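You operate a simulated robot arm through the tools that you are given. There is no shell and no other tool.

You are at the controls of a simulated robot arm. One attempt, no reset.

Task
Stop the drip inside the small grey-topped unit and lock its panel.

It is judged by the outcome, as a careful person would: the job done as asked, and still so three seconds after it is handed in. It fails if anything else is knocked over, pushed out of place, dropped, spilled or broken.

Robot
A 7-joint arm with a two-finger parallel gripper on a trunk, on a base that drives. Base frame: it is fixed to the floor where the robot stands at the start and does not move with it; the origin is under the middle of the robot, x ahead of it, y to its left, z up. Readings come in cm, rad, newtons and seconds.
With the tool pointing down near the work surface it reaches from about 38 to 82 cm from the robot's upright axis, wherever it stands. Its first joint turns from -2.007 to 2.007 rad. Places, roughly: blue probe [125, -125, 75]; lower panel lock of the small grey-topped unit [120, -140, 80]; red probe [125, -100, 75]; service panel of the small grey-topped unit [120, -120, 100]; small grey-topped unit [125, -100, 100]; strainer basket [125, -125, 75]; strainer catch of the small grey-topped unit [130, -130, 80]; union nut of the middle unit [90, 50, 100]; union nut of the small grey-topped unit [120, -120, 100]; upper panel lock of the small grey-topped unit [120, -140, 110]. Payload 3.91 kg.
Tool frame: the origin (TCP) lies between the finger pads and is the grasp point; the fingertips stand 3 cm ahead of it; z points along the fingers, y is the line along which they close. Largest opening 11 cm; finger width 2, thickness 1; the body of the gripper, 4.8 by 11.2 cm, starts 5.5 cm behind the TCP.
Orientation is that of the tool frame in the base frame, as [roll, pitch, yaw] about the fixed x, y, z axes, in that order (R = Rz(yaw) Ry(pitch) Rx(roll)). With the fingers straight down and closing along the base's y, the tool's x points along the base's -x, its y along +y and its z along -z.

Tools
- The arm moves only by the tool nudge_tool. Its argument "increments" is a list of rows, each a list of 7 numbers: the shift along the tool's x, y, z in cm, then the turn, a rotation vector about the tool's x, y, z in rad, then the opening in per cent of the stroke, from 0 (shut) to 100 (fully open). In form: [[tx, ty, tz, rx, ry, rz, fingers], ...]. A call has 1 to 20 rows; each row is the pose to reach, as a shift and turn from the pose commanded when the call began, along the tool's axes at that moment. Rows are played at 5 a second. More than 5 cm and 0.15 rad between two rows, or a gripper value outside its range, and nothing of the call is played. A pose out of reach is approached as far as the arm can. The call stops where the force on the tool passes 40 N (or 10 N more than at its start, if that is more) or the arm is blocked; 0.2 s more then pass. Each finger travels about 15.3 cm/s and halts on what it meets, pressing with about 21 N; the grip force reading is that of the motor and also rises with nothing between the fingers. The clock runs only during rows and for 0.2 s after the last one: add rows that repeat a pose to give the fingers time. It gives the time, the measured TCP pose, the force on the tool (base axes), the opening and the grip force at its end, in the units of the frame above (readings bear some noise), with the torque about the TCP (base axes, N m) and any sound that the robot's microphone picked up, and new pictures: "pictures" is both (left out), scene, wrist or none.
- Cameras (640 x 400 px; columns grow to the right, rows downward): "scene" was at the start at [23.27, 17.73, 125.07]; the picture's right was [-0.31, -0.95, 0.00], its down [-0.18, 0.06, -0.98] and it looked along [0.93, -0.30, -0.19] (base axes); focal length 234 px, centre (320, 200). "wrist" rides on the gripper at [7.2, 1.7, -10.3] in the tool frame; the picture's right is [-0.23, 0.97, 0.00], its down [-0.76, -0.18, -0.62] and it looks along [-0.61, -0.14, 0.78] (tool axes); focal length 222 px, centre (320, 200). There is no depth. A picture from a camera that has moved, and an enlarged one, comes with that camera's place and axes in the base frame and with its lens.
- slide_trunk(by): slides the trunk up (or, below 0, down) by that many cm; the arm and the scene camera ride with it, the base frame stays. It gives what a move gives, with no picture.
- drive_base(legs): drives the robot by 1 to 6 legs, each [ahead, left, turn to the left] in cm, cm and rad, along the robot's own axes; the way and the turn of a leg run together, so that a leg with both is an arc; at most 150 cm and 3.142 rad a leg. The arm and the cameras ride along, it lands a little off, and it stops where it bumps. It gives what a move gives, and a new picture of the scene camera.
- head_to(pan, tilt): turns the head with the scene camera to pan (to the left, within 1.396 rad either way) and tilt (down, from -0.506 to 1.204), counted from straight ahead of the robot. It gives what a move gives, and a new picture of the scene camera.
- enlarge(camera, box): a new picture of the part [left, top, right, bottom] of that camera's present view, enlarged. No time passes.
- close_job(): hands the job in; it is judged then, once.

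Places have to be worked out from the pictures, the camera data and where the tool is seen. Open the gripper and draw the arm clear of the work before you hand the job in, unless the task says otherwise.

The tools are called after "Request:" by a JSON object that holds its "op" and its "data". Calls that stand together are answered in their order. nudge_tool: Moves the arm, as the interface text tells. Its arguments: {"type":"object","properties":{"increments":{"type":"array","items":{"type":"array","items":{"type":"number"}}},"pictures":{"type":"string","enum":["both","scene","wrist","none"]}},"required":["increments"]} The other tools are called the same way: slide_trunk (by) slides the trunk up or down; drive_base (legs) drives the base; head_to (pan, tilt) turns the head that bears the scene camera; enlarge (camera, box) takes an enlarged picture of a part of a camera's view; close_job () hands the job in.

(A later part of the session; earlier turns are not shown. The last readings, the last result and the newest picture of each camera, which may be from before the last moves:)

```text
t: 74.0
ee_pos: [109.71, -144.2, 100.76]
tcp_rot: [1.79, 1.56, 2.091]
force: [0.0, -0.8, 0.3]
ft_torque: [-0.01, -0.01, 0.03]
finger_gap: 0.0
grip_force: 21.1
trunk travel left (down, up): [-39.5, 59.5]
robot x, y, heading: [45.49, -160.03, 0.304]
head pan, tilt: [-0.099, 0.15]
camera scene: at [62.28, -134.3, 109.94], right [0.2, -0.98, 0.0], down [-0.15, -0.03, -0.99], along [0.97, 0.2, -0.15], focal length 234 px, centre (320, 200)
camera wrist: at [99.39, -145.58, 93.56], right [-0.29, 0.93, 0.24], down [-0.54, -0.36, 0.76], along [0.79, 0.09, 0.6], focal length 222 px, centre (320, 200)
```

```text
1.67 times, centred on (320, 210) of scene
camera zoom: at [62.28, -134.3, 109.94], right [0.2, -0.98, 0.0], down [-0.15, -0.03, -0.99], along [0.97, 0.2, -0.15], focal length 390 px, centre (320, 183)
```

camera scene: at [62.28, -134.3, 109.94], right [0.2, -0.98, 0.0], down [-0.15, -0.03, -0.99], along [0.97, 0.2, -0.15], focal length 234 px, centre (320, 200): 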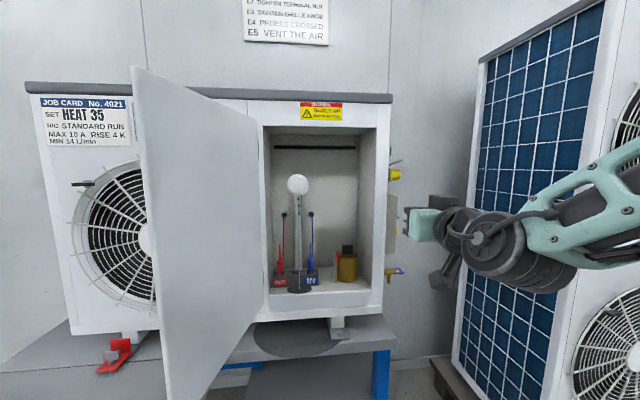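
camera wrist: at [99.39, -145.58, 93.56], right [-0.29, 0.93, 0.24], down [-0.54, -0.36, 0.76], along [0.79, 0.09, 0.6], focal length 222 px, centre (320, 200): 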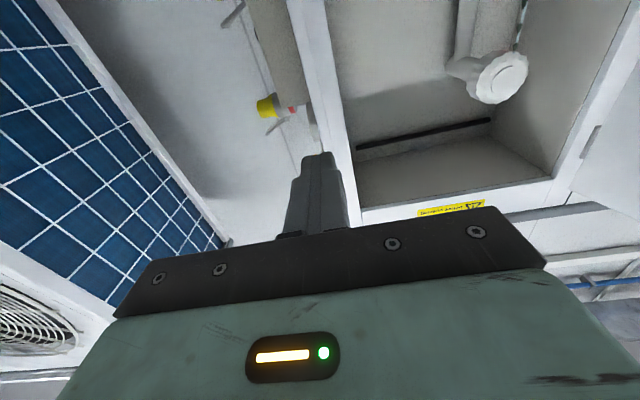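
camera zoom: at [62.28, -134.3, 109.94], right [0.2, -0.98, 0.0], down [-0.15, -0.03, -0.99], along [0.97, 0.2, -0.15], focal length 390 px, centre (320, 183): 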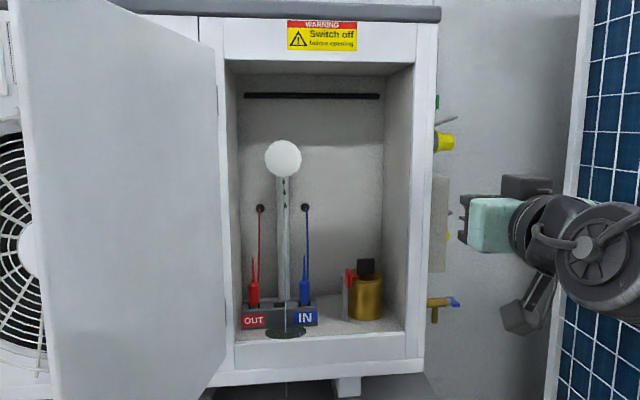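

Inside I see a white round nut with drips below it, red/blue probes in OUT/IN pockets and a brass strainer. I enlarge the nut and the base.

Request:
{"op": "enlarge", "data": {"camera": "scene", "box": [265, 155, 345, 225]}}

Request:
{"op": "enlarge", "data": {"camera": "scene", "box": [260, 225, 380, 310]}}

Request:
{"op": "enlarge", "data": {"camera": "wrist", "box": [420, 0, 600, 120]}}

```text
5.71 times, centred on (305, 190) of scene
camera zoom: at [62.28, -134.3, 109.94], right [0.2, -0.98, 0.0], down [-0.15, -0.03, -0.99], along [0.97, 0.2, -0.15], focal length 1336 px, centre (406, 257)
```

zoom: 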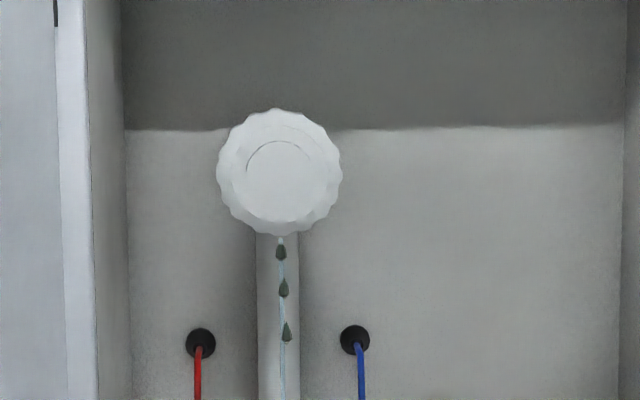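

```text
4.71 times, centred on (320, 268) of scene
camera zoom: at [62.28, -134.3, 109.94], right [0.2, -0.98, 0.0], down [-0.15, -0.03, -0.99], along [0.97, 0.2, -0.15], focal length 1100 px, centre (320, -118)
```

zoom: 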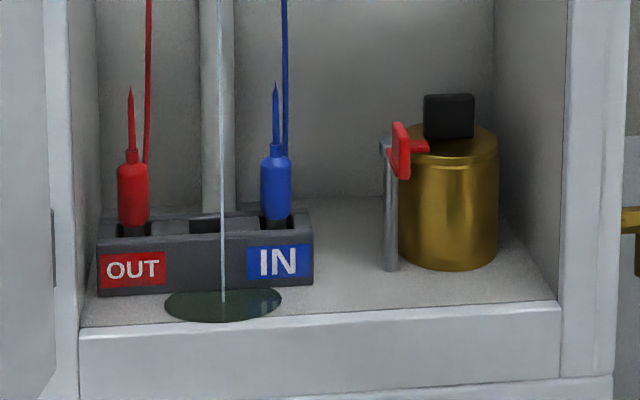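

```text
3.33 times, centred on (510, 60) of wrist
camera zoom: at [99.39, -145.58, 93.56], right [-0.29, 0.93, 0.24], down [-0.54, -0.36, 0.76], along [0.79, 0.09, 0.6], focal length 740 px, centre (-313, 667)
```

zoom: 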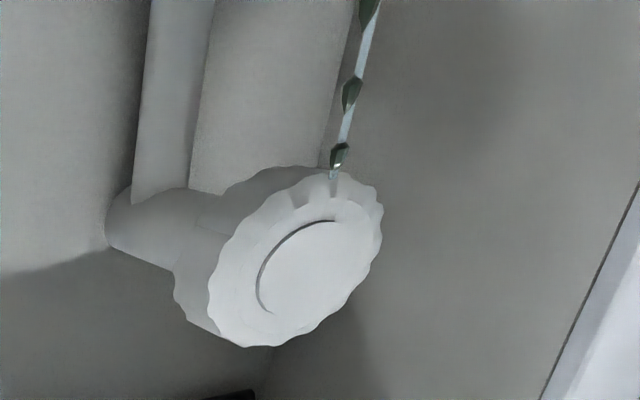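

The white union nut faces the front and drips from its rim. I enlarge its face marking to see any tightening direction.

Request:
{"op": "enlarge", "data": {"camera": "scene", "box": [289, 172, 309, 198]}}

Request:
{"op": "enlarge", "data": {"camera": "wrist", "box": [470, 40, 540, 115]}}

```text
15.38 times, centred on (299, 185) of scene
camera zoom: at [62.28, -134.3, 109.94], right [0.2, -0.98, 0.0], down [-0.15, -0.03, -0.99], along [0.97, 0.2, -0.15], focal length 3598 px, centre (643, 431)
```

zoom: 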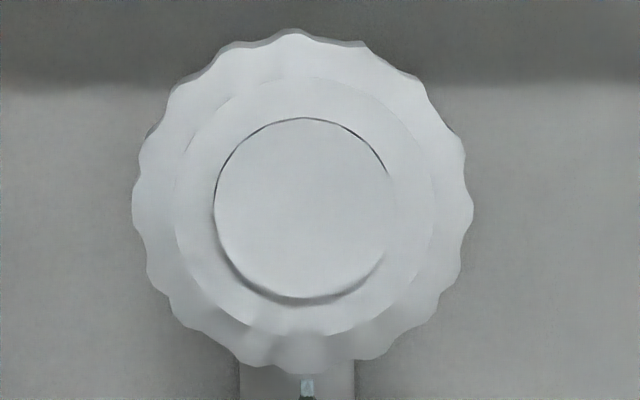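

```text
5.33 times, centred on (505, 78) of wrist
camera zoom: at [99.39, -145.58, 93.56], right [-0.29, 0.93, 0.24], down [-0.54, -0.36, 0.76], along [0.79, 0.09, 0.6], focal length 1185 px, centre (-667, 853)
```

zoom: 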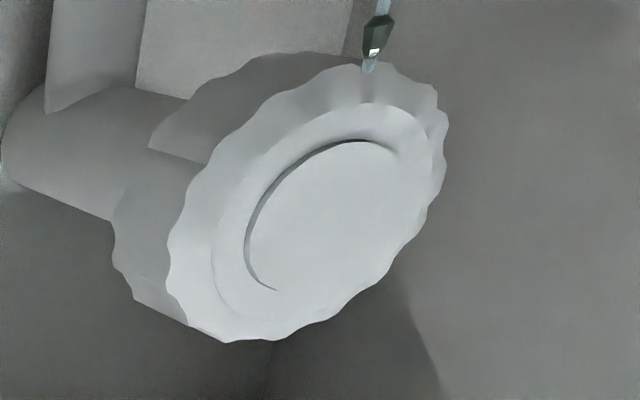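

The nut is a plain fluted knob, about 6 cm across, with its face near (123.3,-115.6,104.5), facing the front; it tightens clockwise seen from the front. I move the tool in front of it with the fingers opened.

Request:
{"op": "nudge_tool", "data": {"increments": [[-1, 4.5, 0, 0, 0, 0, 20], [-2, 9, 0, 0, 0, 0, 50], [-3, 13.5, 0, 0, 0, 0, 80], [-3.8, 18, 0.5, 0, 0, 0, 80], [-3.8, 22, 1, 0, 0, 0, 80], [-3.8, 23.3, 2, 0, 0, 0, 80], [-3.8, 23.3, 2, 0, 0, 0, 80]]}}

Request:
{"op": "enlarge", "data": {"camera": "wrist", "box": [200, 0, 460, 200]}}

```text
t: 75.7
ee_pos: [104.67, -121.47, 104.56]
tcp_rot: [1.745, 1.557, 2.049]
force: [0.3, 0.2, -0.5]
ft_torque: [-0.01, 0.01, 0.03]
finger_gap: 8.8
grip_force: 0.2
trunk travel left (down, up): [-39.5, 59.5]
robot x, y, heading: [45.65, -160.17, 0.298]
head pan, tilt: [-0.099, 0.15]
camera scene: at [62.28, -134.31, 109.94], right [0.2, -0.98, 0.0], down [-0.15, -0.03, -0.99], along [0.97, 0.2, -0.15], focal length 234 px, centre (320, 200)
camera wrist: at [94.42, -122.8, 97.32], right [-0.29, 0.93, 0.24], down [-0.54, -0.36, 0.76], along [0.79, 0.09, 0.6], focal length 222 px, centre (320, 200)
```

scene: 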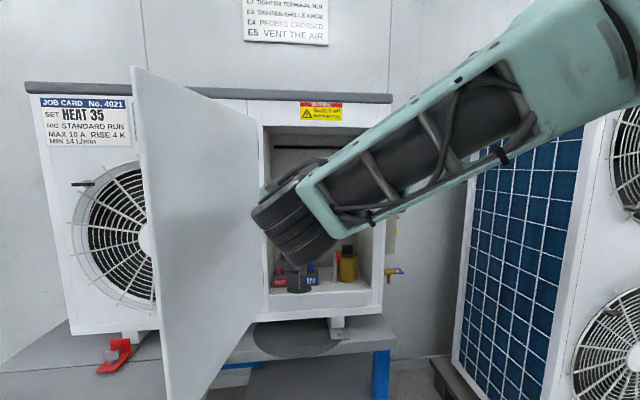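
wrist: 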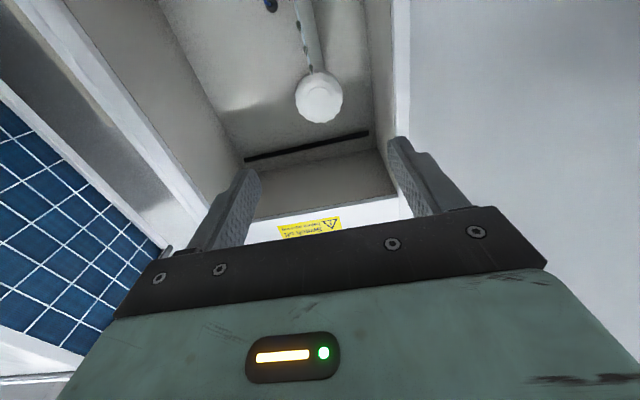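

```text
2.00 times, centred on (330, 100) of wrist
camera zoom: at [94.42, -122.8, 97.32], right [-0.29, 0.93, 0.24], down [-0.54, -0.36, 0.76], along [0.79, 0.09, 0.6], focal length 444 px, centre (300, 400)
```

zoom: 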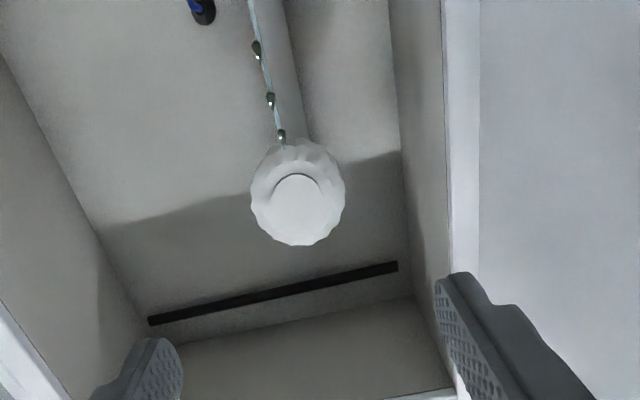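

The nut is exactly on the tool axis, about 19.5 cm ahead. Before going in I test whether the wrist can roll to −90° here, to get a long clockwise stroke.

Request:
{"op": "nudge_tool", "data": {"increments": [[0, 0, 0, 0, 0, -0.145, 75], [0, 0, 0, 0, 0, -0.29, 75], [0, 0, 0, 0, 0, -0.435, 75], [0, 0, 0, 0, 0, -0.58, 75], [0, 0, 0, 0, 0, -0.725, 75], [0, 0, 0, 0, 0, -0.87, 75], [0, 0, 0, 0, 0, -1.015, 75], [0, 0, 0, 0, 0, -1.16, 75], [0, 0, 0, 0, 0, -1.305, 75], [0, 0, 0, 0, 0, -1.45, 75], [0, 0, 0, 0, 0, -1.57, 75]]}}

```text
t: 78.0
ee_pos: [104.84, -121.5, 104.57]
tcp_rot: [-1.573, 0.007, -1.27]
force: [-0.2, 0.1, -1.0]
ft_torque: [0.0, 0.02, 0.04]
finger_gap: 8.25
grip_force: 0.1
trunk travel left (down, up): [-39.5, 59.5]
robot x, y, heading: [45.54, -159.89, 0.301]
head pan, tilt: [-0.099, 0.15]
camera scene: at [62.29, -134.31, 109.94], right [0.2, -0.98, 0.0], down [-0.15, -0.03, -0.99], along [0.97, 0.2, -0.15], focal length 234 px, centre (320, 200)
camera wrist: at [97.17, -131.41, 102.88], right [-0.07, 0.23, -0.97], down [-0.82, 0.54, 0.19], along [0.57, 0.81, 0.15], focal length 222 px, centre (320, 200)
```

scene: 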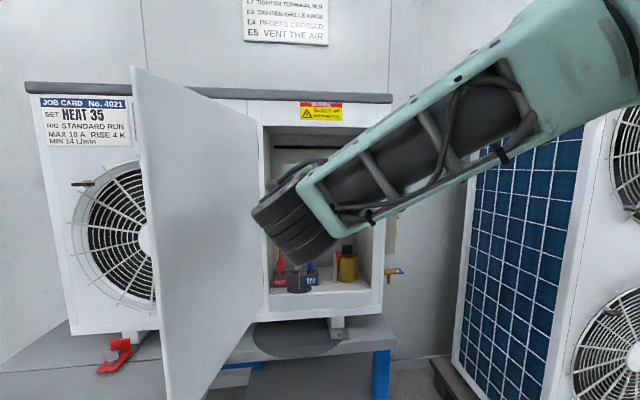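
wrist: 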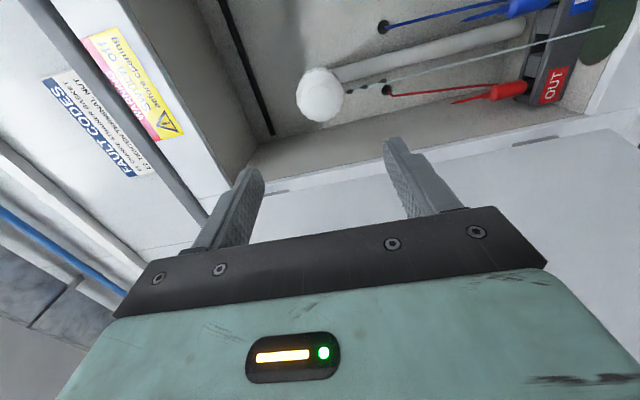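

The −90° roll works and the nut remains on the axis. I go in 17 cm with fingers above and below the nut.

Request:
{"op": "nudge_tool", "data": {"increments": [[0, 0, 4, 0, 0, 0, 75], [0, 0, 8, 0, 0, 0, 75], [0, 0, 12, 0, 0, 0, 75], [0, 0, 15, 0, 0, 0, 75], [0, 0, 17, 0, 0, 0, 75], [0, 0, 17, 0, 0, 0, 75]]}}

Request:
{"op": "enlarge", "data": {"camera": "wrist", "box": [200, 60, 460, 220]}}

```text
t: 79.5
ee_pos: [121.17, -116.24, 104.65]
tcp_rot: [-1.572, 0.013, -1.27]
force: [-0.2, 0.5, 0.1]
ft_torque: [-0.01, -0.01, -0.01]
finger_gap: 8.26
grip_force: 0.1
trunk travel left (down, up): [-39.5, 59.5]
robot x, y, heading: [45.51, -160.4, 0.298]
head pan, tilt: [-0.099, 0.15]
camera scene: at [62.29, -134.31, 109.94], right [0.2, -0.98, 0.0], down [-0.15, -0.03, -0.99], along [0.97, 0.2, -0.15], focal length 234 px, centre (320, 200)
camera wrist: at [113.52, -126.28, 102.91], right [-0.07, 0.23, -0.97], down [-0.82, 0.54, 0.19], along [0.57, 0.81, 0.15], focal length 222 px, centre (320, 200)
```

scene: 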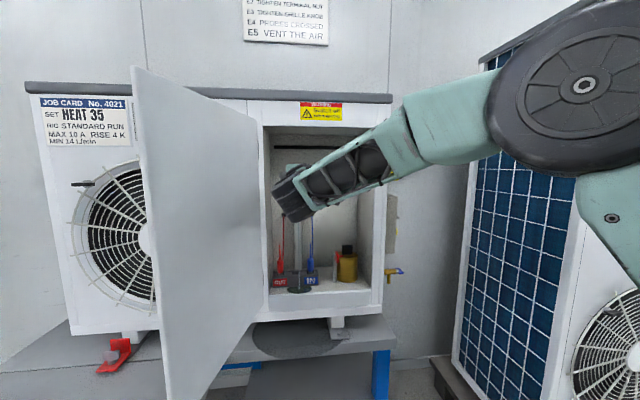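
wrist: 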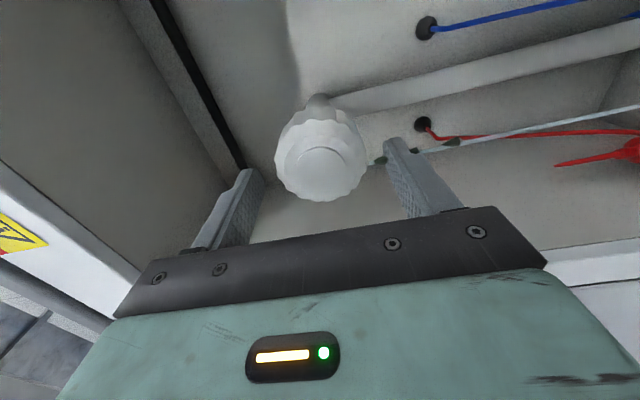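

```text
2.46 times, centred on (330, 140) of wrist
camera zoom: at [113.52, -126.28, 102.91], right [-0.07, 0.23, -0.97], down [-0.82, 0.54, 0.19], along [0.57, 0.81, 0.15], focal length 547 px, centre (295, 348)
```

zoom: 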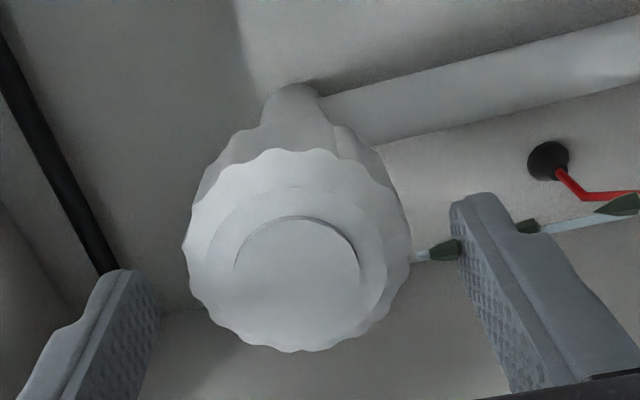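

The nut is about 6 cm across, centred, and its face still some 2.5–3 cm ahead. I go 2.3 cm further and close the fingers on its rim.

Request:
{"op": "nudge_tool", "data": {"increments": [[0, 0, 1.2, 0, 0, 0, 75], [0, 0, 2.3, 0, 0, 0, 75], [0, 0, 2.3, 0, 0, 0, 60], [0, 0, 2.3, 0, 0, 0, 45], [0, 0, 2.3, 0, 0, 0, 30], [0, 0, 2.3, 0, 0, 0, 30]], "pictures": "wrist"}}

Request:
{"op": "enlarge", "data": {"camera": "wrist", "box": [200, 60, 460, 220]}}

```text
t: 80.8
ee_pos: [123.36, -115.67, 104.52]
tcp_rot: [-1.571, 0.013, -1.27]
force: [-0.1, -1.6, 0.1]
ft_torque: [0.13, -0.41, 0.28]
finger_gap: 5.97
grip_force: 20.4
trunk travel left (down, up): [-39.5, 59.5]
robot x, y, heading: [45.64, -159.93, 0.301]
head pan, tilt: [-0.099, 0.15]
camera wrist: at [115.67, -125.69, 102.83], right [-0.07, 0.23, -0.97], down [-0.82, 0.54, 0.19], along [0.57, 0.81, 0.15], focal length 222 px, centre (320, 200)
```

wrist: 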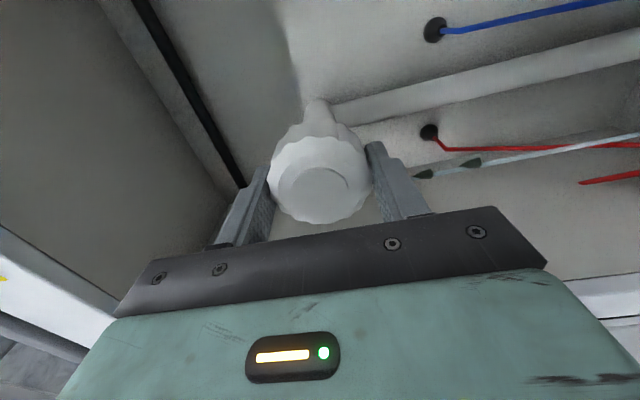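

```text
2.46 times, centred on (330, 140) of wrist
camera zoom: at [115.67, -125.69, 102.83], right [-0.07, 0.23, -0.97], down [-0.82, 0.54, 0.19], along [0.57, 0.81, 0.15], focal length 547 px, centre (295, 348)
```

zoom: 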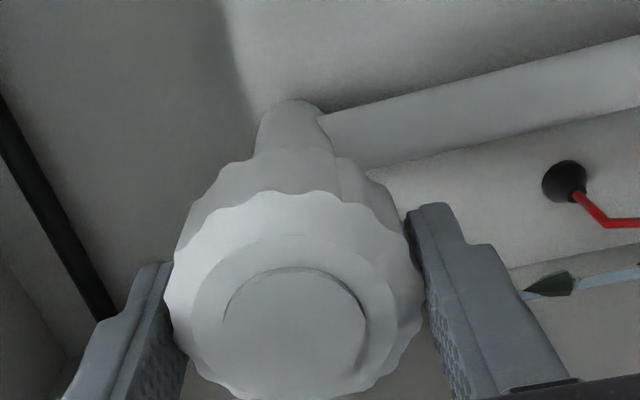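

The nut is gripped (5.97 cm). I turn it clockwise (seen from the front) by 0.6 rad and check the torque.

Request:
{"op": "nudge_tool", "data": {"increments": [[0, 0, 0, 0, 0, 0.12, 0], [0, 0, 0, 0, 0, 0.24, 0], [0, 0, 0, 0, 0, 0.36, 0], [0, 0, 0, 0, 0, 0.48, 0], [0, 0, 0, 0, 0, 0.6, 0]], "pictures": "wrist"}}

Request:
{"op": "enlarge", "data": {"camera": "wrist", "box": [200, 60, 460, 220]}}

```text
t: 82.0
ee_pos: [123.34, -115.72, 104.57]
tcp_rot: [-1.57, 0.615, -1.271]
force: [11.3, 4.0, 6.1]
ft_torque: [-0.32, 0.52, 0.27]
finger_gap: 5.99
grip_force: 20.5
trunk travel left (down, up): [-39.5, 59.5]
robot x, y, heading: [45.46, -160.09, 0.301]
head pan, tilt: [-0.099, 0.15]
camera wrist: at [114.97, -123.54, 99.08], right [-0.22, 0.71, -0.66], down [-0.75, 0.31, 0.58], along [0.62, 0.63, 0.47], focal length 222 px, centre (320, 200)
```

wrist: 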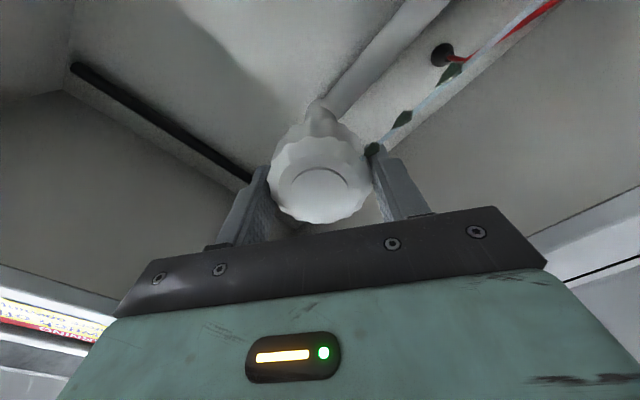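

```text
2.46 times, centred on (330, 140) of wrist
camera zoom: at [114.97, -123.54, 99.08], right [-0.22, 0.71, -0.66], down [-0.75, 0.31, 0.58], along [0.62, 0.63, 0.47], focal length 547 px, centre (295, 348)
```

zoom: 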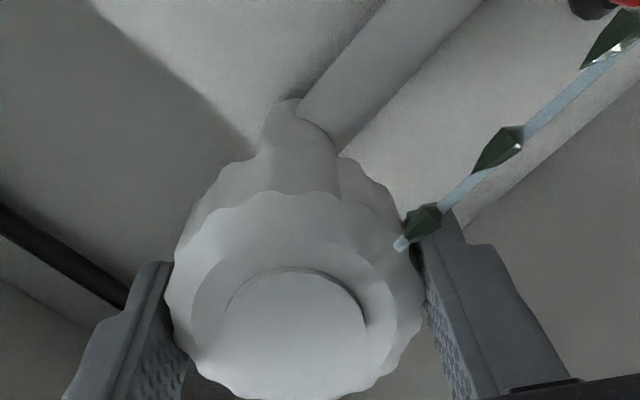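

The nut turns with the fingers and is drawn inward (a slight forward pull), which is what tightening does. I continue clockwise, following it in slightly.

Request:
{"op": "nudge_tool", "data": {"increments": [[0, 0, 0.02, 0, 0, 0.13, 0], [0, 0, 0.04, 0, 0, 0.26, 0], [0, 0, 0.06, 0, 0, 0.39, 0], [0, 0, 0.08, 0, 0, 0.52, 0], [0, 0, 0.1, 0, 0, 0.65, 0], [0, 0, 0.12, 0, 0, 0.78, 0], [0, 0, 0.14, 0, 0, 0.91, 0], [0, 0, 0.16, 0, 0, 1.04, 0], [0, 0, 0.18, 0, 0, 1.17, 0]]}}

Request:
{"op": "enlarge", "data": {"camera": "wrist", "box": [200, 60, 460, 220]}}

```text
t: 84.0
ee_pos: [123.48, -115.66, 104.46]
tcp_rot: [1.579, 1.36, 1.879]
force: [3.0, -9.1, 2.5]
ft_torque: [-0.71, -0.18, 0.72]
finger_gap: 5.95
grip_force: 20.2
trunk travel left (down, up): [-39.5, 59.5]
robot x, y, heading: [45.6, -160.2, 0.302]
head pan, tilt: [-0.099, 0.15]
camera scene: at [62.31, -134.34, 109.95], right [0.2, -0.98, 0.0], down [-0.15, -0.03, -0.99], along [0.97, 0.2, -0.15], focal length 234 px, centre (320, 200)
camera wrist: at [112.76, -115.8, 97.91], right [-0.27, 0.86, 0.43], down [-0.5, -0.5, 0.71], along [0.83, -0.02, 0.56], focal length 222 px, centre (320, 200)
```

scene: 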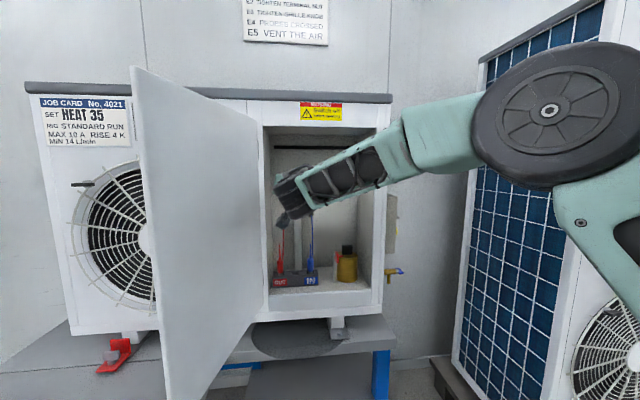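
wrist: 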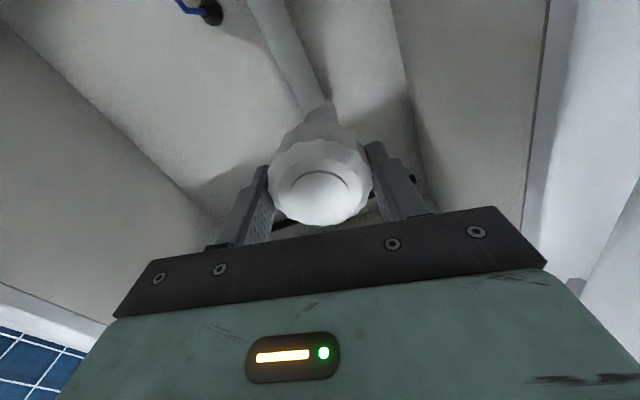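

```text
2.46 times, centred on (330, 140) of wrist
camera zoom: at [112.76, -115.8, 97.91], right [-0.27, 0.86, 0.43], down [-0.5, -0.5, 0.71], along [0.83, -0.02, 0.56], focal length 547 px, centre (295, 348)
```

zoom: 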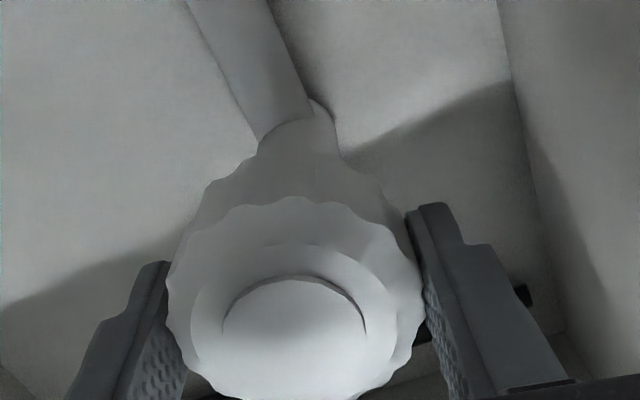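

The drip and its puddle have vanished and the resisting torque has risen to about 0.7 N·m. I give a last small snug (0.15 rad) to see whether it is seated.

Request:
{"op": "nudge_tool", "data": {"increments": [[0, 0, 0.02, 0, 0, 0.05, 0], [0, 0, 0.02, 0, 0, 0.1, 0], [0, 0, 0.02, 0, 0, 0.15, 0], [0, 0, 0.02, 0, 0, 0.15, 0]], "pictures": "wrist"}}

Request:
{"op": "enlarge", "data": {"camera": "wrist", "box": [200, 60, 460, 220]}}

```text
t: 85.0
ee_pos: [123.44, -115.72, 104.56]
tcp_rot: [1.579, 1.208, 1.876]
force: [5.3, -11.1, 0.2]
ft_torque: [-0.37, -0.1, 0.65]
finger_gap: 6.03
grip_force: 20.9
trunk travel left (down, up): [-39.5, 59.5]
robot x, y, heading: [45.82, -159.91, 0.299]
head pan, tilt: [-0.099, 0.15]
camera wrist: at [112.46, -114.88, 98.47], right [-0.24, 0.79, 0.56], down [-0.47, -0.6, 0.65], along [0.85, -0.1, 0.52], focal length 222 px, centre (320, 200)
```

wrist: 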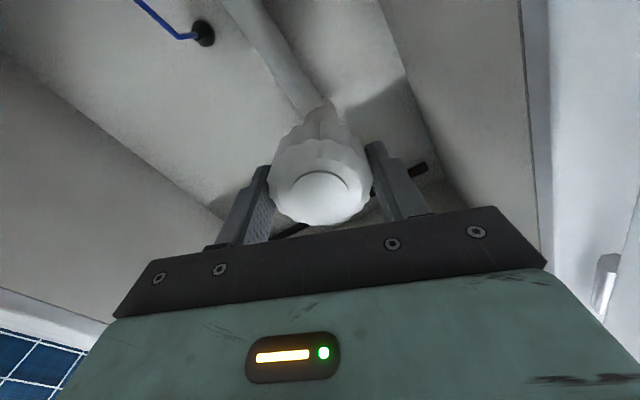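

```text
2.46 times, centred on (330, 140) of wrist
camera zoom: at [112.46, -114.88, 98.47], right [-0.24, 0.79, 0.56], down [-0.47, -0.6, 0.65], along [0.85, -0.1, 0.52], focal length 547 px, centre (295, 348)
```

zoom: 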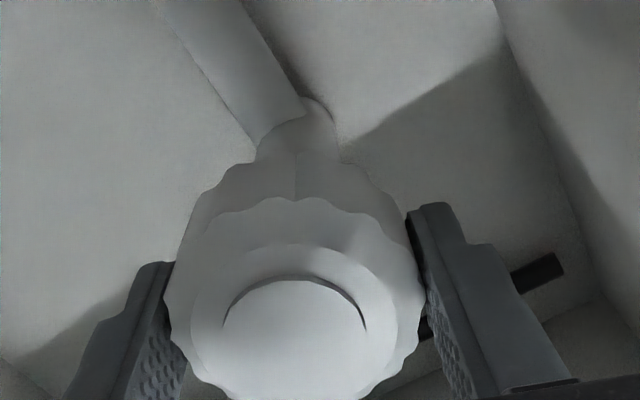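

The torque dropped with a slight slip over the flutes, so the nut is against its stop. I release, back straight out and inspect for drips.

Request:
{"op": "nudge_tool", "data": {"increments": [[0, 0, 0, 0, 0, 0, 60], [0, 0, 0, 0, 0, 0, 75], [0, 0, -3, 0, 0, 0, 75], [0, 0, -7, 0, 0, 0, 75], [0, 0, -11, 0, 0, 0, 75], [0, 0, -15, 0, 0, 0, 75], [0, 0, -18, 0, 0, 0, 75]]}}

Request:
{"op": "enlarge", "data": {"camera": "wrist", "box": [200, 0, 460, 200]}}

Request:
{"op": "enlarge", "data": {"camera": "scene", "box": [240, 90, 400, 330]}}

```text
t: 86.7
ee_pos: [106.57, -121.03, 104.57]
tcp_rot: [1.575, 1.209, 1.877]
force: [0.8, -0.7, 0.8]
ft_torque: [0.01, -0.01, -0.01]
finger_gap: 8.27
grip_force: 0.0
trunk travel left (down, up): [-39.5, 59.5]
robot x, y, heading: [45.33, -160.06, 0.299]
head pan, tilt: [-0.099, 0.15]
camera scene: at [62.31, -134.31, 109.93], right [0.2, -0.98, 0.0], down [-0.15, -0.03, -0.99], along [0.97, 0.2, -0.15], focal length 234 px, centre (320, 200)
camera wrist: at [95.41, -120.14, 98.54], right [-0.24, 0.79, 0.56], down [-0.47, -0.6, 0.65], along [0.85, -0.1, 0.52], focal length 222 px, centre (320, 200)
```

scene: 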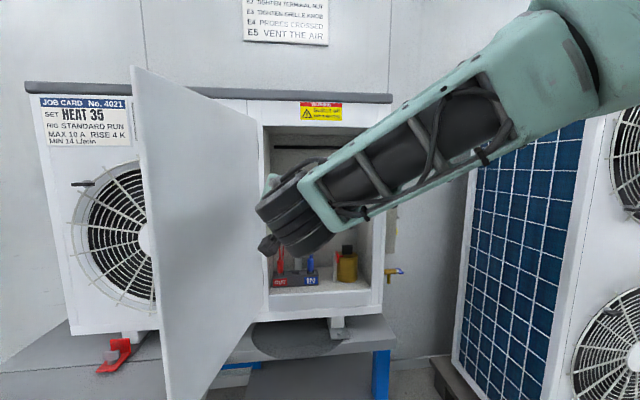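
wrist: 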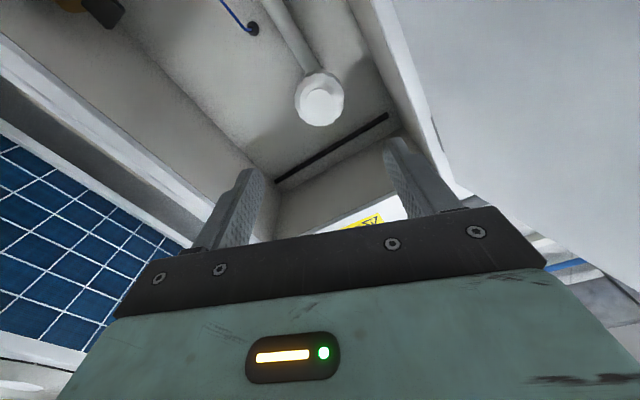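

```text
2.00 times, centred on (330, 100) of wrist
camera zoom: at [95.41, -120.14, 98.54], right [-0.24, 0.79, 0.56], down [-0.47, -0.6, 0.65], along [0.85, -0.1, 0.52], focal length 444 px, centre (300, 400)
```

zoom: 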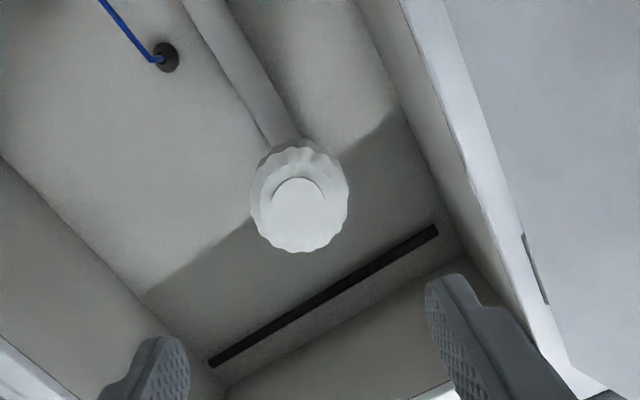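

```text
1.67 times, centred on (320, 210) of scene
camera zoom: at [62.31, -134.31, 109.93], right [0.2, -0.98, 0.0], down [-0.15, -0.03, -0.99], along [0.97, 0.2, -0.15], focal length 390 px, centre (320, 183)
```

zoom: 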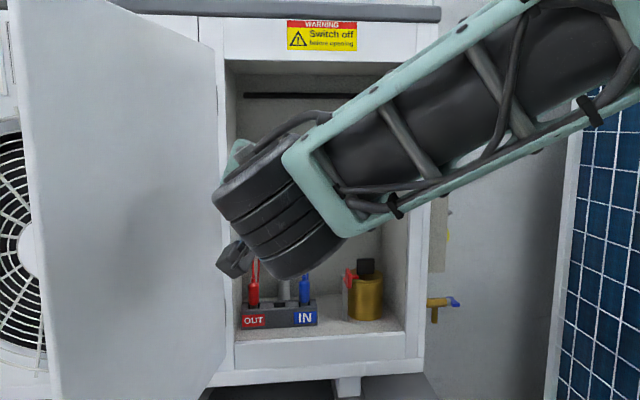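

No more drops and the inner puddle is gone. To close the panel I must get to its outer side: I level the tool, close the fingers, back the base away and go around the panel's free edge.

Request:
{"op": "nudge_tool", "data": {"increments": [[0, 0, 0, 0, 0, -0.12, 40], [0, 0, 0, 0, 0, -0.24, 0], [0, 0, 0, 0, 0, -0.36, 0], [0, 0, 0, 0, 0, -0.36, 0]], "pictures": "none"}}

Request:
{"op": "drive_base", "data": {"legs": [[-27, 0, 0], [0, -6, 0]]}}

```text
t: 87.7
ee_pos: [106.35, -120.95, 104.63]
tcp_rot: [3.087, 1.568, -2.897]
force: [-0.2, 0.6, 0.0]
ft_torque: [0.03, -0.01, -0.01]
finger_gap: 0.01
grip_force: 20.4
trunk travel left (down, up): [-39.5, 59.5]
robot x, y, heading: [45.23, -159.98, 0.303]
head pan, tilt: [-0.099, 0.15]
```

```text
t: 90.1
ee_pos: [82.03, -134.71, 104.58]
tcp_rot: [2.511, 1.569, 2.81]
force: [-0.7, 0.7, 0.6]
ft_torque: [0.0, -0.02, -0.01]
finger_gap: 0.03
grip_force: 20.6
trunk travel left (down, up): [-39.5, 59.5]
robot x, y, heading: [21.24, -174.3, 0.299]
head pan, tilt: [-0.099, 0.15]
camera scene: at [37.99, -148.15, 109.94], right [0.2, -0.98, 0.0], down [-0.15, -0.03, -0.99], along [0.97, 0.2, -0.15], focal length 234 px, centre (320, 200)
```

scene: 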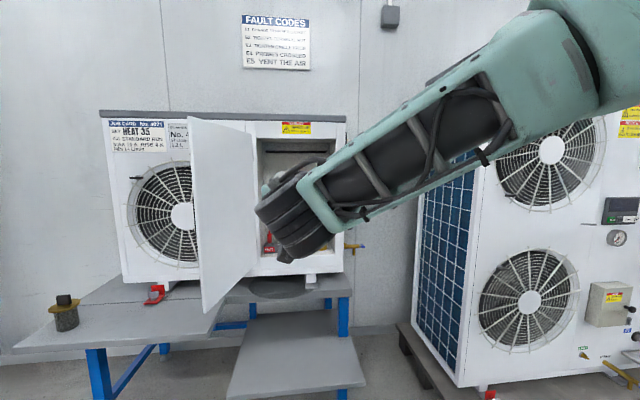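

The tool tip is about 37 cm out from the panel plane and the open panel reaches 29 cm, so I can pass to the left. I drive left 43 cm.

Request:
{"op": "drive_base", "data": {"legs": [[0, 43, 0]]}}

Request:
{"op": "head_to", "data": {"pan": -0.2, "tilt": 0.2}}

```text
t: 92.7
ee_pos: [69.8, -94.89, 104.46]
tcp_rot: [2.512, 1.57, 2.813]
force: [0.3, 0.6, -0.2]
ft_torque: [-0.02, 0.01, -0.02]
finger_gap: 0.0
grip_force: 21.0
trunk travel left (down, up): [-39.5, 59.5]
robot x, y, heading: [8.7, -133.68, 0.296]
head pan, tilt: [-0.099, 0.15]
camera scene: at [25.72, -108.12, 109.94], right [0.2, -0.98, 0.0], down [-0.15, -0.03, -0.99], along [0.97, 0.19, -0.15], focal length 234 px, centre (320, 200)
```

scene: 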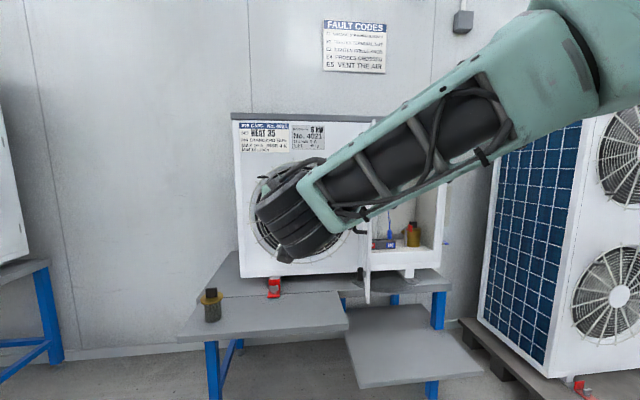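

```text
t: 93.4
ee_pos: [69.9, -94.88, 104.58]
tcp_rot: [2.538, 1.57, 2.834]
force: [0.3, -1.2, -0.3]
ft_torque: [0.02, 0.03, 0.01]
finger_gap: 0.0
grip_force: 21.1
trunk travel left (down, up): [-39.5, 59.5]
robot x, y, heading: [8.59, -134.17, 0.293]
head pan, tilt: [-0.201, 0.201]
camera scene: at [25.91, -109.04, 109.47], right [0.1, -1.0, 0.0], down [-0.2, -0.02, -0.98], along [0.98, 0.1, -0.2], focal length 234 px, centre (320, 200)
```

scene: 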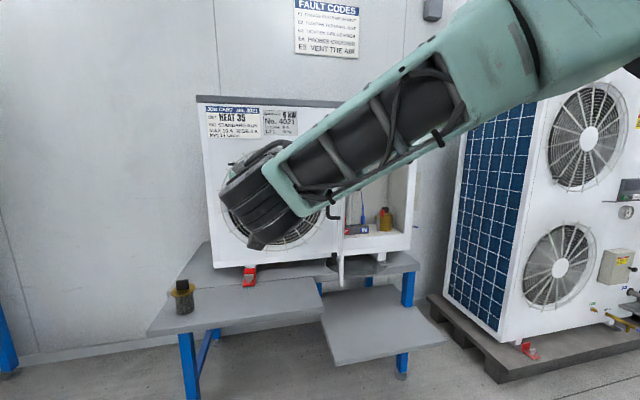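

The tool is now left of the open panel, 40 cm out. I drive 14 cm forward so the fingers come alongside the panel's outer face.

Request:
{"op": "drive_base", "data": {"legs": [[14, 0, 0]]}}

Request:
{"op": "nudge_tool", "data": {"increments": [[0, 0, 0, 0.12, 0, 0, 0], [0, 0, 0, 0.24, 0, 0, 0], [0, 0, 0, 0.36, 0, 0, 0], [0, 0, 0, 0.48, 0, 0, 0], [0, 0, 0, 0.6, 0, 0, 0]]}}

```text
t: 94.7
ee_pos: [83.29, -90.75, 104.64]
tcp_rot: [2.52, 1.568, 2.817]
force: [0.4, 0.4, -0.5]
ft_torque: [0.01, -0.01, 0.0]
finger_gap: 0.0
grip_force: 20.8
trunk travel left (down, up): [-39.5, 59.5]
robot x, y, heading: [22.34, -129.36, 0.298]
head pan, tilt: [-0.201, 0.201]
camera scene: at [39.31, -104.92, 109.47], right [0.1, -1.0, 0.0], down [-0.2, -0.02, -0.98], along [0.98, 0.1, -0.2], focal length 234 px, centre (320, 200)
```

scene: 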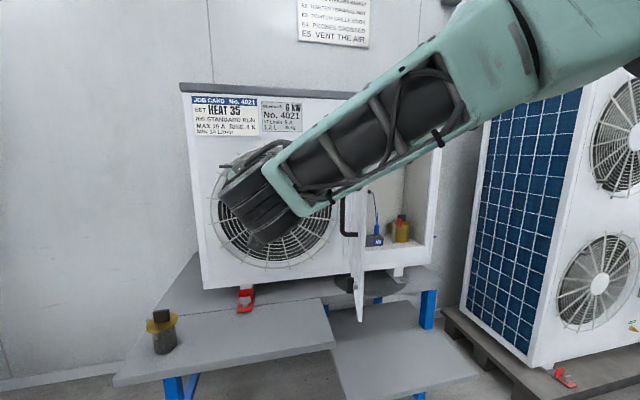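

```text
t: 95.9
ee_pos: [83.2, -90.67, 104.49]
tcp_rot: [-2.894, 1.569, 3.084]
force: [0.2, -0.2, 0.0]
ft_torque: [0.04, 0.04, -0.02]
finger_gap: 0.01
grip_force: 21.4
trunk travel left (down, up): [-39.5, 59.5]
robot x, y, heading: [22.37, -129.43, 0.3]
head pan, tilt: [-0.201, 0.201]
camera scene: at [39.31, -104.93, 109.47], right [0.1, -1.0, 0.0], down [-0.2, -0.02, -0.98], along [0.98, 0.1, -0.2], focal length 234 px, centre (320, 200)
camera wrist: at [73.89, -86.04, 97.37], right [0.29, 0.93, 0.23], down [-0.65, 0.02, 0.76], along [0.71, -0.37, 0.61], focal length 222 px, centre (320, 200)
```

scene: 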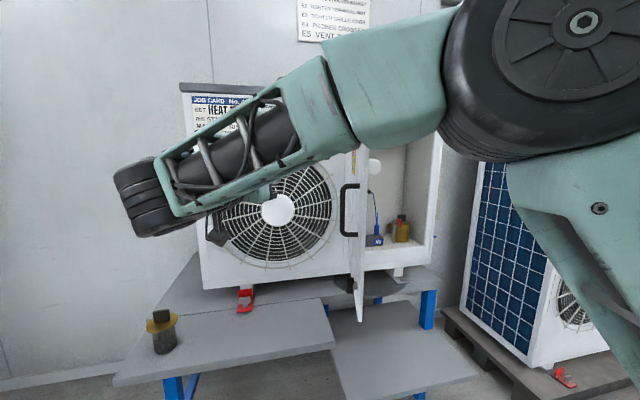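
wrist: 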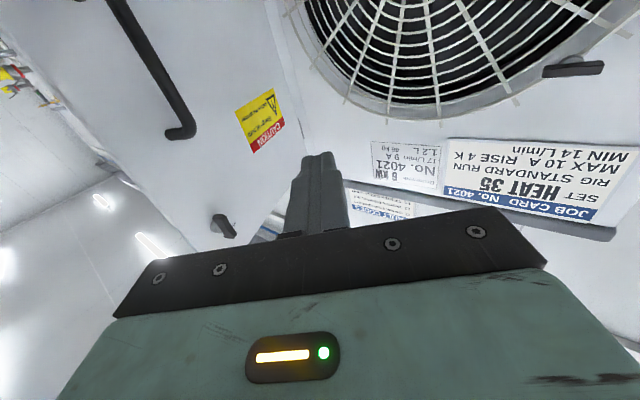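

The tool now points at the panel's outer face, above the handle. I raise it 3.5 cm (between handle and lever) and approach the face to about 1.5 cm.

Request:
{"op": "nudge_tool", "data": {"increments": [[-1, -2.9, 2.8, 0, 0, 0, 0], [-2, -5.7, 5.6, 0, 0, 0, 0], [-3, -8.6, 8.4, 0, 0, 0, 0], [-3.5, -11.4, 11.2, 0, 0, 0, 0], [-3.5, -11.4, 11.2, 0, 0, 0, 0]]}}

```text
t: 97.1
ee_pos: [90.8, -105.05, 108.22]
tcp_rot: [-3.111, 1.569, 2.87]
force: [0.2, -0.1, -0.3]
ft_torque: [0.02, 0.02, -0.02]
finger_gap: 0.0
grip_force: 20.8
trunk travel left (down, up): [-39.5, 59.5]
robot x, y, heading: [22.57, -129.66, 0.3]
head pan, tilt: [-0.201, 0.201]
camera scene: at [39.31, -104.92, 109.47], right [0.1, -1.0, 0.0], down [-0.2, -0.02, -0.98], along [0.98, 0.1, -0.2], focal length 234 px, centre (320, 200)
camera wrist: at [81.44, -100.48, 101.03], right [0.29, 0.93, 0.23], down [-0.65, 0.01, 0.76], along [0.71, -0.37, 0.6], focal length 222 px, centre (320, 200)
```

scene: 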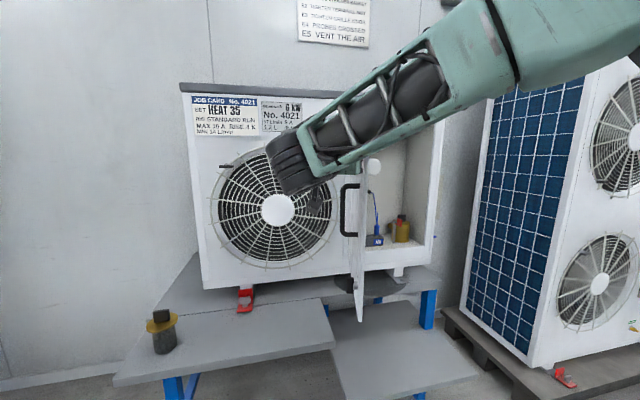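
wrist: 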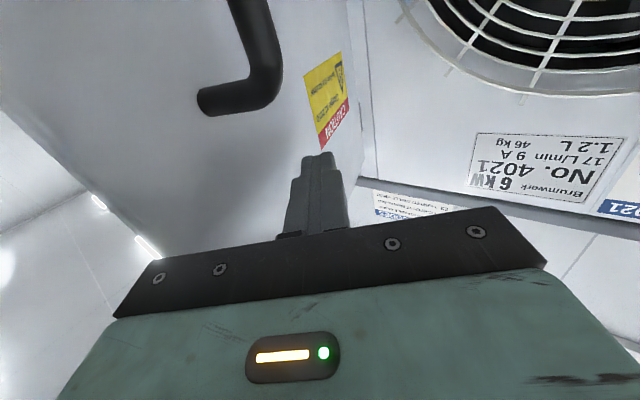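

The tip is close to the outer face at about (−10,23) cm in panel coordinates. I push along the hinge arc to swing the panel to about 60°.

Request:
{"op": "nudge_tool", "data": {"increments": [[0, -3.5, 1.6, 0, 0, 0, 0], [0, -7, 3.2, 0, 0, 0, 0], [0, -9.2, 5.0, 0, 0, 0, 0], [0, -11.4, 6.8, 0, 0, 0, 0], [0, -13.1, 9.1, 0, 0, 0, 0], [0, -14.8, 11.45, 0, 0, 0, 0]]}}

```text
t: 98.5
ee_pos: [97.07, -122.32, 107.99]
tcp_rot: [2.948, 1.571, 2.648]
force: [0.7, 0.0, -0.4]
ft_torque: [-0.01, 0.0, 0.03]
finger_gap: 0.01
grip_force: 21.0
trunk travel left (down, up): [-39.5, 59.5]
robot x, y, heading: [21.97, -129.52, 0.301]
head pan, tilt: [-0.201, 0.201]
camera scene: at [39.3, -104.91, 109.47], right [0.1, -1.0, 0.0], down [-0.2, -0.02, -0.98], along [0.98, 0.1, -0.2], focal length 234 px, centre (320, 200)
camera wrist: at [87.75, -117.87, 100.86], right [0.29, 0.93, 0.23], down [-0.65, 0.01, 0.76], along [0.71, -0.37, 0.6], focal length 222 px, centre (320, 200)
```

scene: 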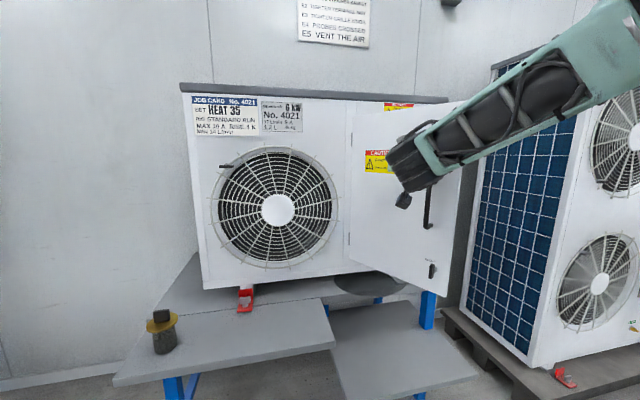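
wrist: 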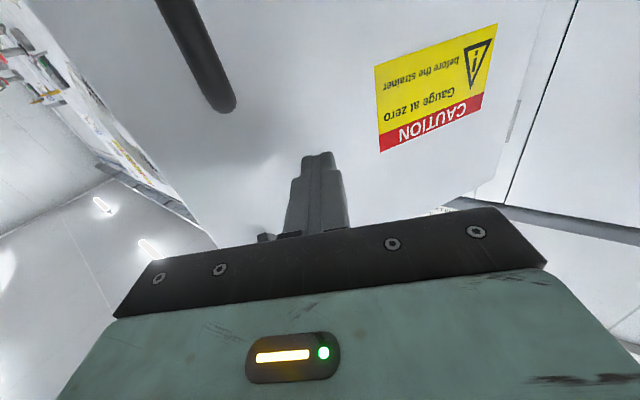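

The panel follows nicely, now about 55°. I keep pushing along the arc until it is almost shut.

Request:
{"op": "nudge_tool", "data": {"increments": [[0, -1.05, 2.7, 0, 0, 0, 0], [0, -2.1, 5.4, 0, 0, 0, 0], [0, -2.4, 8.2, 0, 0, 0, 0], [0, -2.6, 11.1, 0, 0, 0, 0], [0, -2.2, 14.0, 0, 0, 0, 0], [0, -1.7, 16.8, 0, 0, 0, 0], [0, -1.0, 18.6, 0, 0, 0, 0]]}}

```text
t: 100.1
ee_pos: [114.37, -128.71, 108.0]
tcp_rot: [3.051, 1.569, 2.749]
force: [0.0, 0.9, 0.1]
ft_torque: [0.04, 0.01, 0.02]
finger_gap: 0.0
grip_force: 21.2
trunk travel left (down, up): [-39.5, 59.5]
robot x, y, heading: [22.16, -129.44, 0.297]
head pan, tilt: [-0.201, 0.201]
camera scene: at [39.3, -104.92, 109.47], right [0.1, -1.0, 0.0], down [-0.2, -0.02, -0.98], along [0.98, 0.1, -0.2], focal length 234 px, centre (320, 200)
camera wrist: at [105.14, -124.04, 100.8], right [0.29, 0.93, 0.23], down [-0.65, 0.01, 0.76], along [0.71, -0.37, 0.61], focal length 222 px, centre (320, 200)
```

scene: 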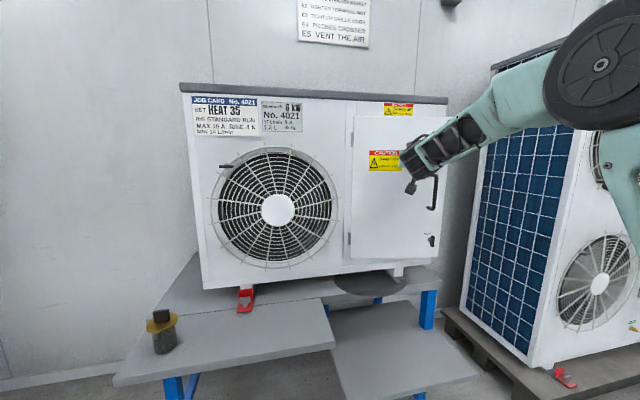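
wrist: 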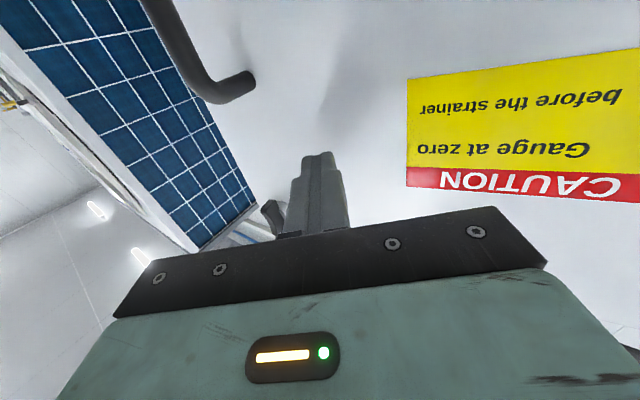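

It is nearly shut. I push straight at the unit in small steps until I feel it seat.

Request:
{"op": "nudge_tool", "data": {"increments": [[0, 0.56, 0.83, 0, 0, 0, 0], [0, 1.13, 1.65, 0, 0, 0, 0], [0, 1.69, 2.48, 0, 0, 0, 0], [0, 2.0, 2.9, 0, 0, 0, 0], [0, 2.26, 3.3, 0, 0, 0, 0], [0, 2.55, 3.7, 0, 0, 0, 0]]}}

Request:
{"op": "enlarge", "data": {"camera": "scene", "box": [330, 90, 460, 280]}}

```text
t: 101.5
ee_pos: [118.76, -127.61, 108.02]
tcp_rot: [3.095, 1.57, 2.791]
force: [-15.5, -1.4, -2.5]
ft_torque: [-0.01, 0.05, -0.03]
finger_gap: 0.02
grip_force: 20.4
trunk travel left (down, up): [-39.5, 59.5]
robot x, y, heading: [22.39, -129.44, 0.302]
head pan, tilt: [-0.201, 0.201]
camera scene: at [39.24, -104.93, 109.47], right [0.1, -1.0, 0.0], down [-0.2, -0.02, -0.98], along [0.98, 0.1, -0.2], focal length 234 px, centre (320, 200)
camera wrist: at [109.4, -122.93, 100.87], right [0.29, 0.93, 0.23], down [-0.65, 0.02, 0.76], along [0.71, -0.37, 0.6], focal length 222 px, centre (320, 200)
```

scene: 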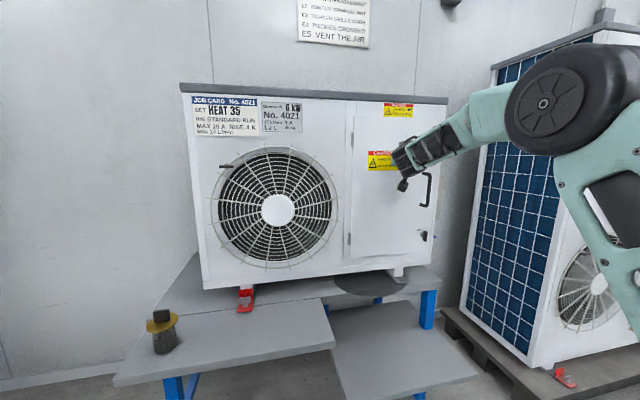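
wrist: 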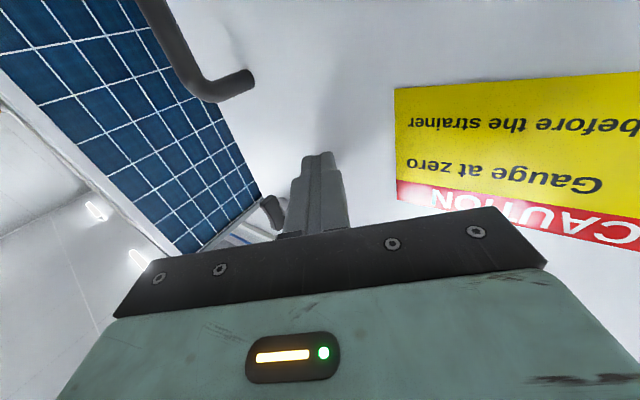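

```text
2.11 times, centred on (395, 185) of scene
camera zoom: at [39.24, -104.93, 109.47], right [0.1, -1.0, 0.0], down [-0.2, -0.02, -0.98], along [0.98, 0.1, -0.2], focal length 492 px, centre (162, 232)
```

zoom: 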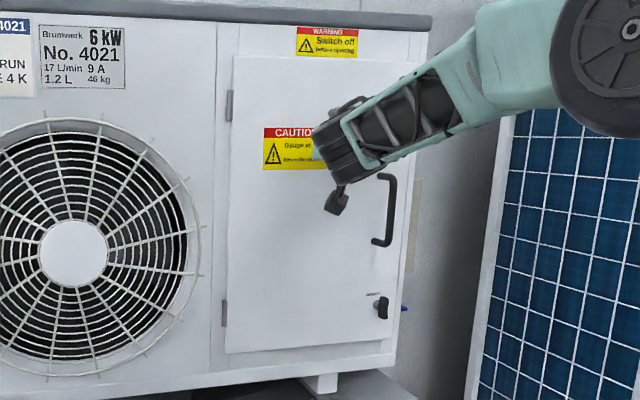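

The contact force (15 N) shows the panel is seated. I draw the tool straight back, turn it square again, and then drive back to my earlier working place.

Request:
{"op": "nudge_tool", "data": {"increments": [[0, 0, -4, 0, 0, 0, 0], [0, 1, -8, 0, 0, 0, 0], [0, 2, -12.5, -0.1, 0, 0, 0], [0, 3, -17, -0.2, 0, 0, 0], [0, 4, -21.5, -0.3, 0, 0, 0], [0, 5, -26, -0.4, 0, 0, 0], [0, 6, -30, -0.5, 0, 0, 0], [0, 6, -34, -0.605, 0, 0, 0]]}}

```text
t: 103.3
ee_pos: [88.12, -111.66, 107.94]
tcp_rot: [2.526, 1.568, 2.83]
force: [-0.3, -0.9, -0.4]
ft_torque: [0.04, 0.01, -0.01]
finger_gap: 0.0
grip_force: 20.4
trunk travel left (down, up): [-39.5, 59.5]
robot x, y, heading: [22.18, -130.11, 0.304]
head pan, tilt: [-0.201, 0.201]
camera scene: at [39.32, -104.91, 109.46], right [0.1, -1.0, 0.0], down [-0.2, -0.02, -0.98], along [0.98, 0.1, -0.2], focal length 234 px, centre (320, 200)
camera wrist: at [77.72, -113.22, 100.74], right [-0.29, 0.93, 0.23], down [-0.54, -0.36, 0.76], along [0.79, 0.1, 0.6], focal length 222 px, centre (320, 200)
```

scene: 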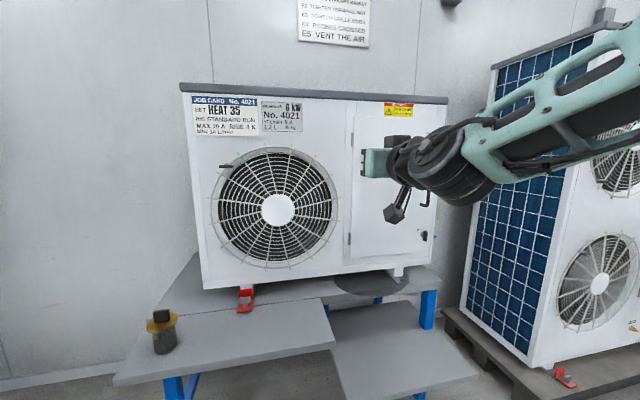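
wrist: 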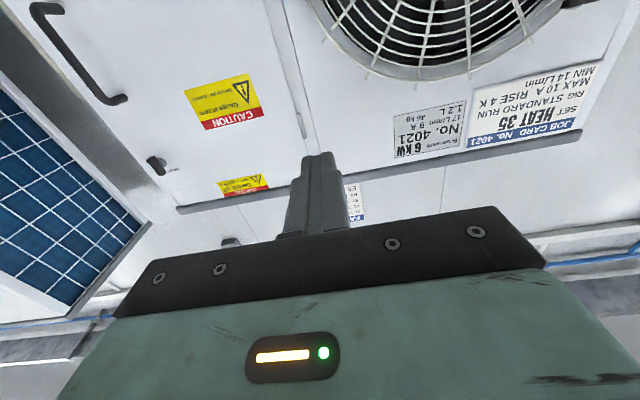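

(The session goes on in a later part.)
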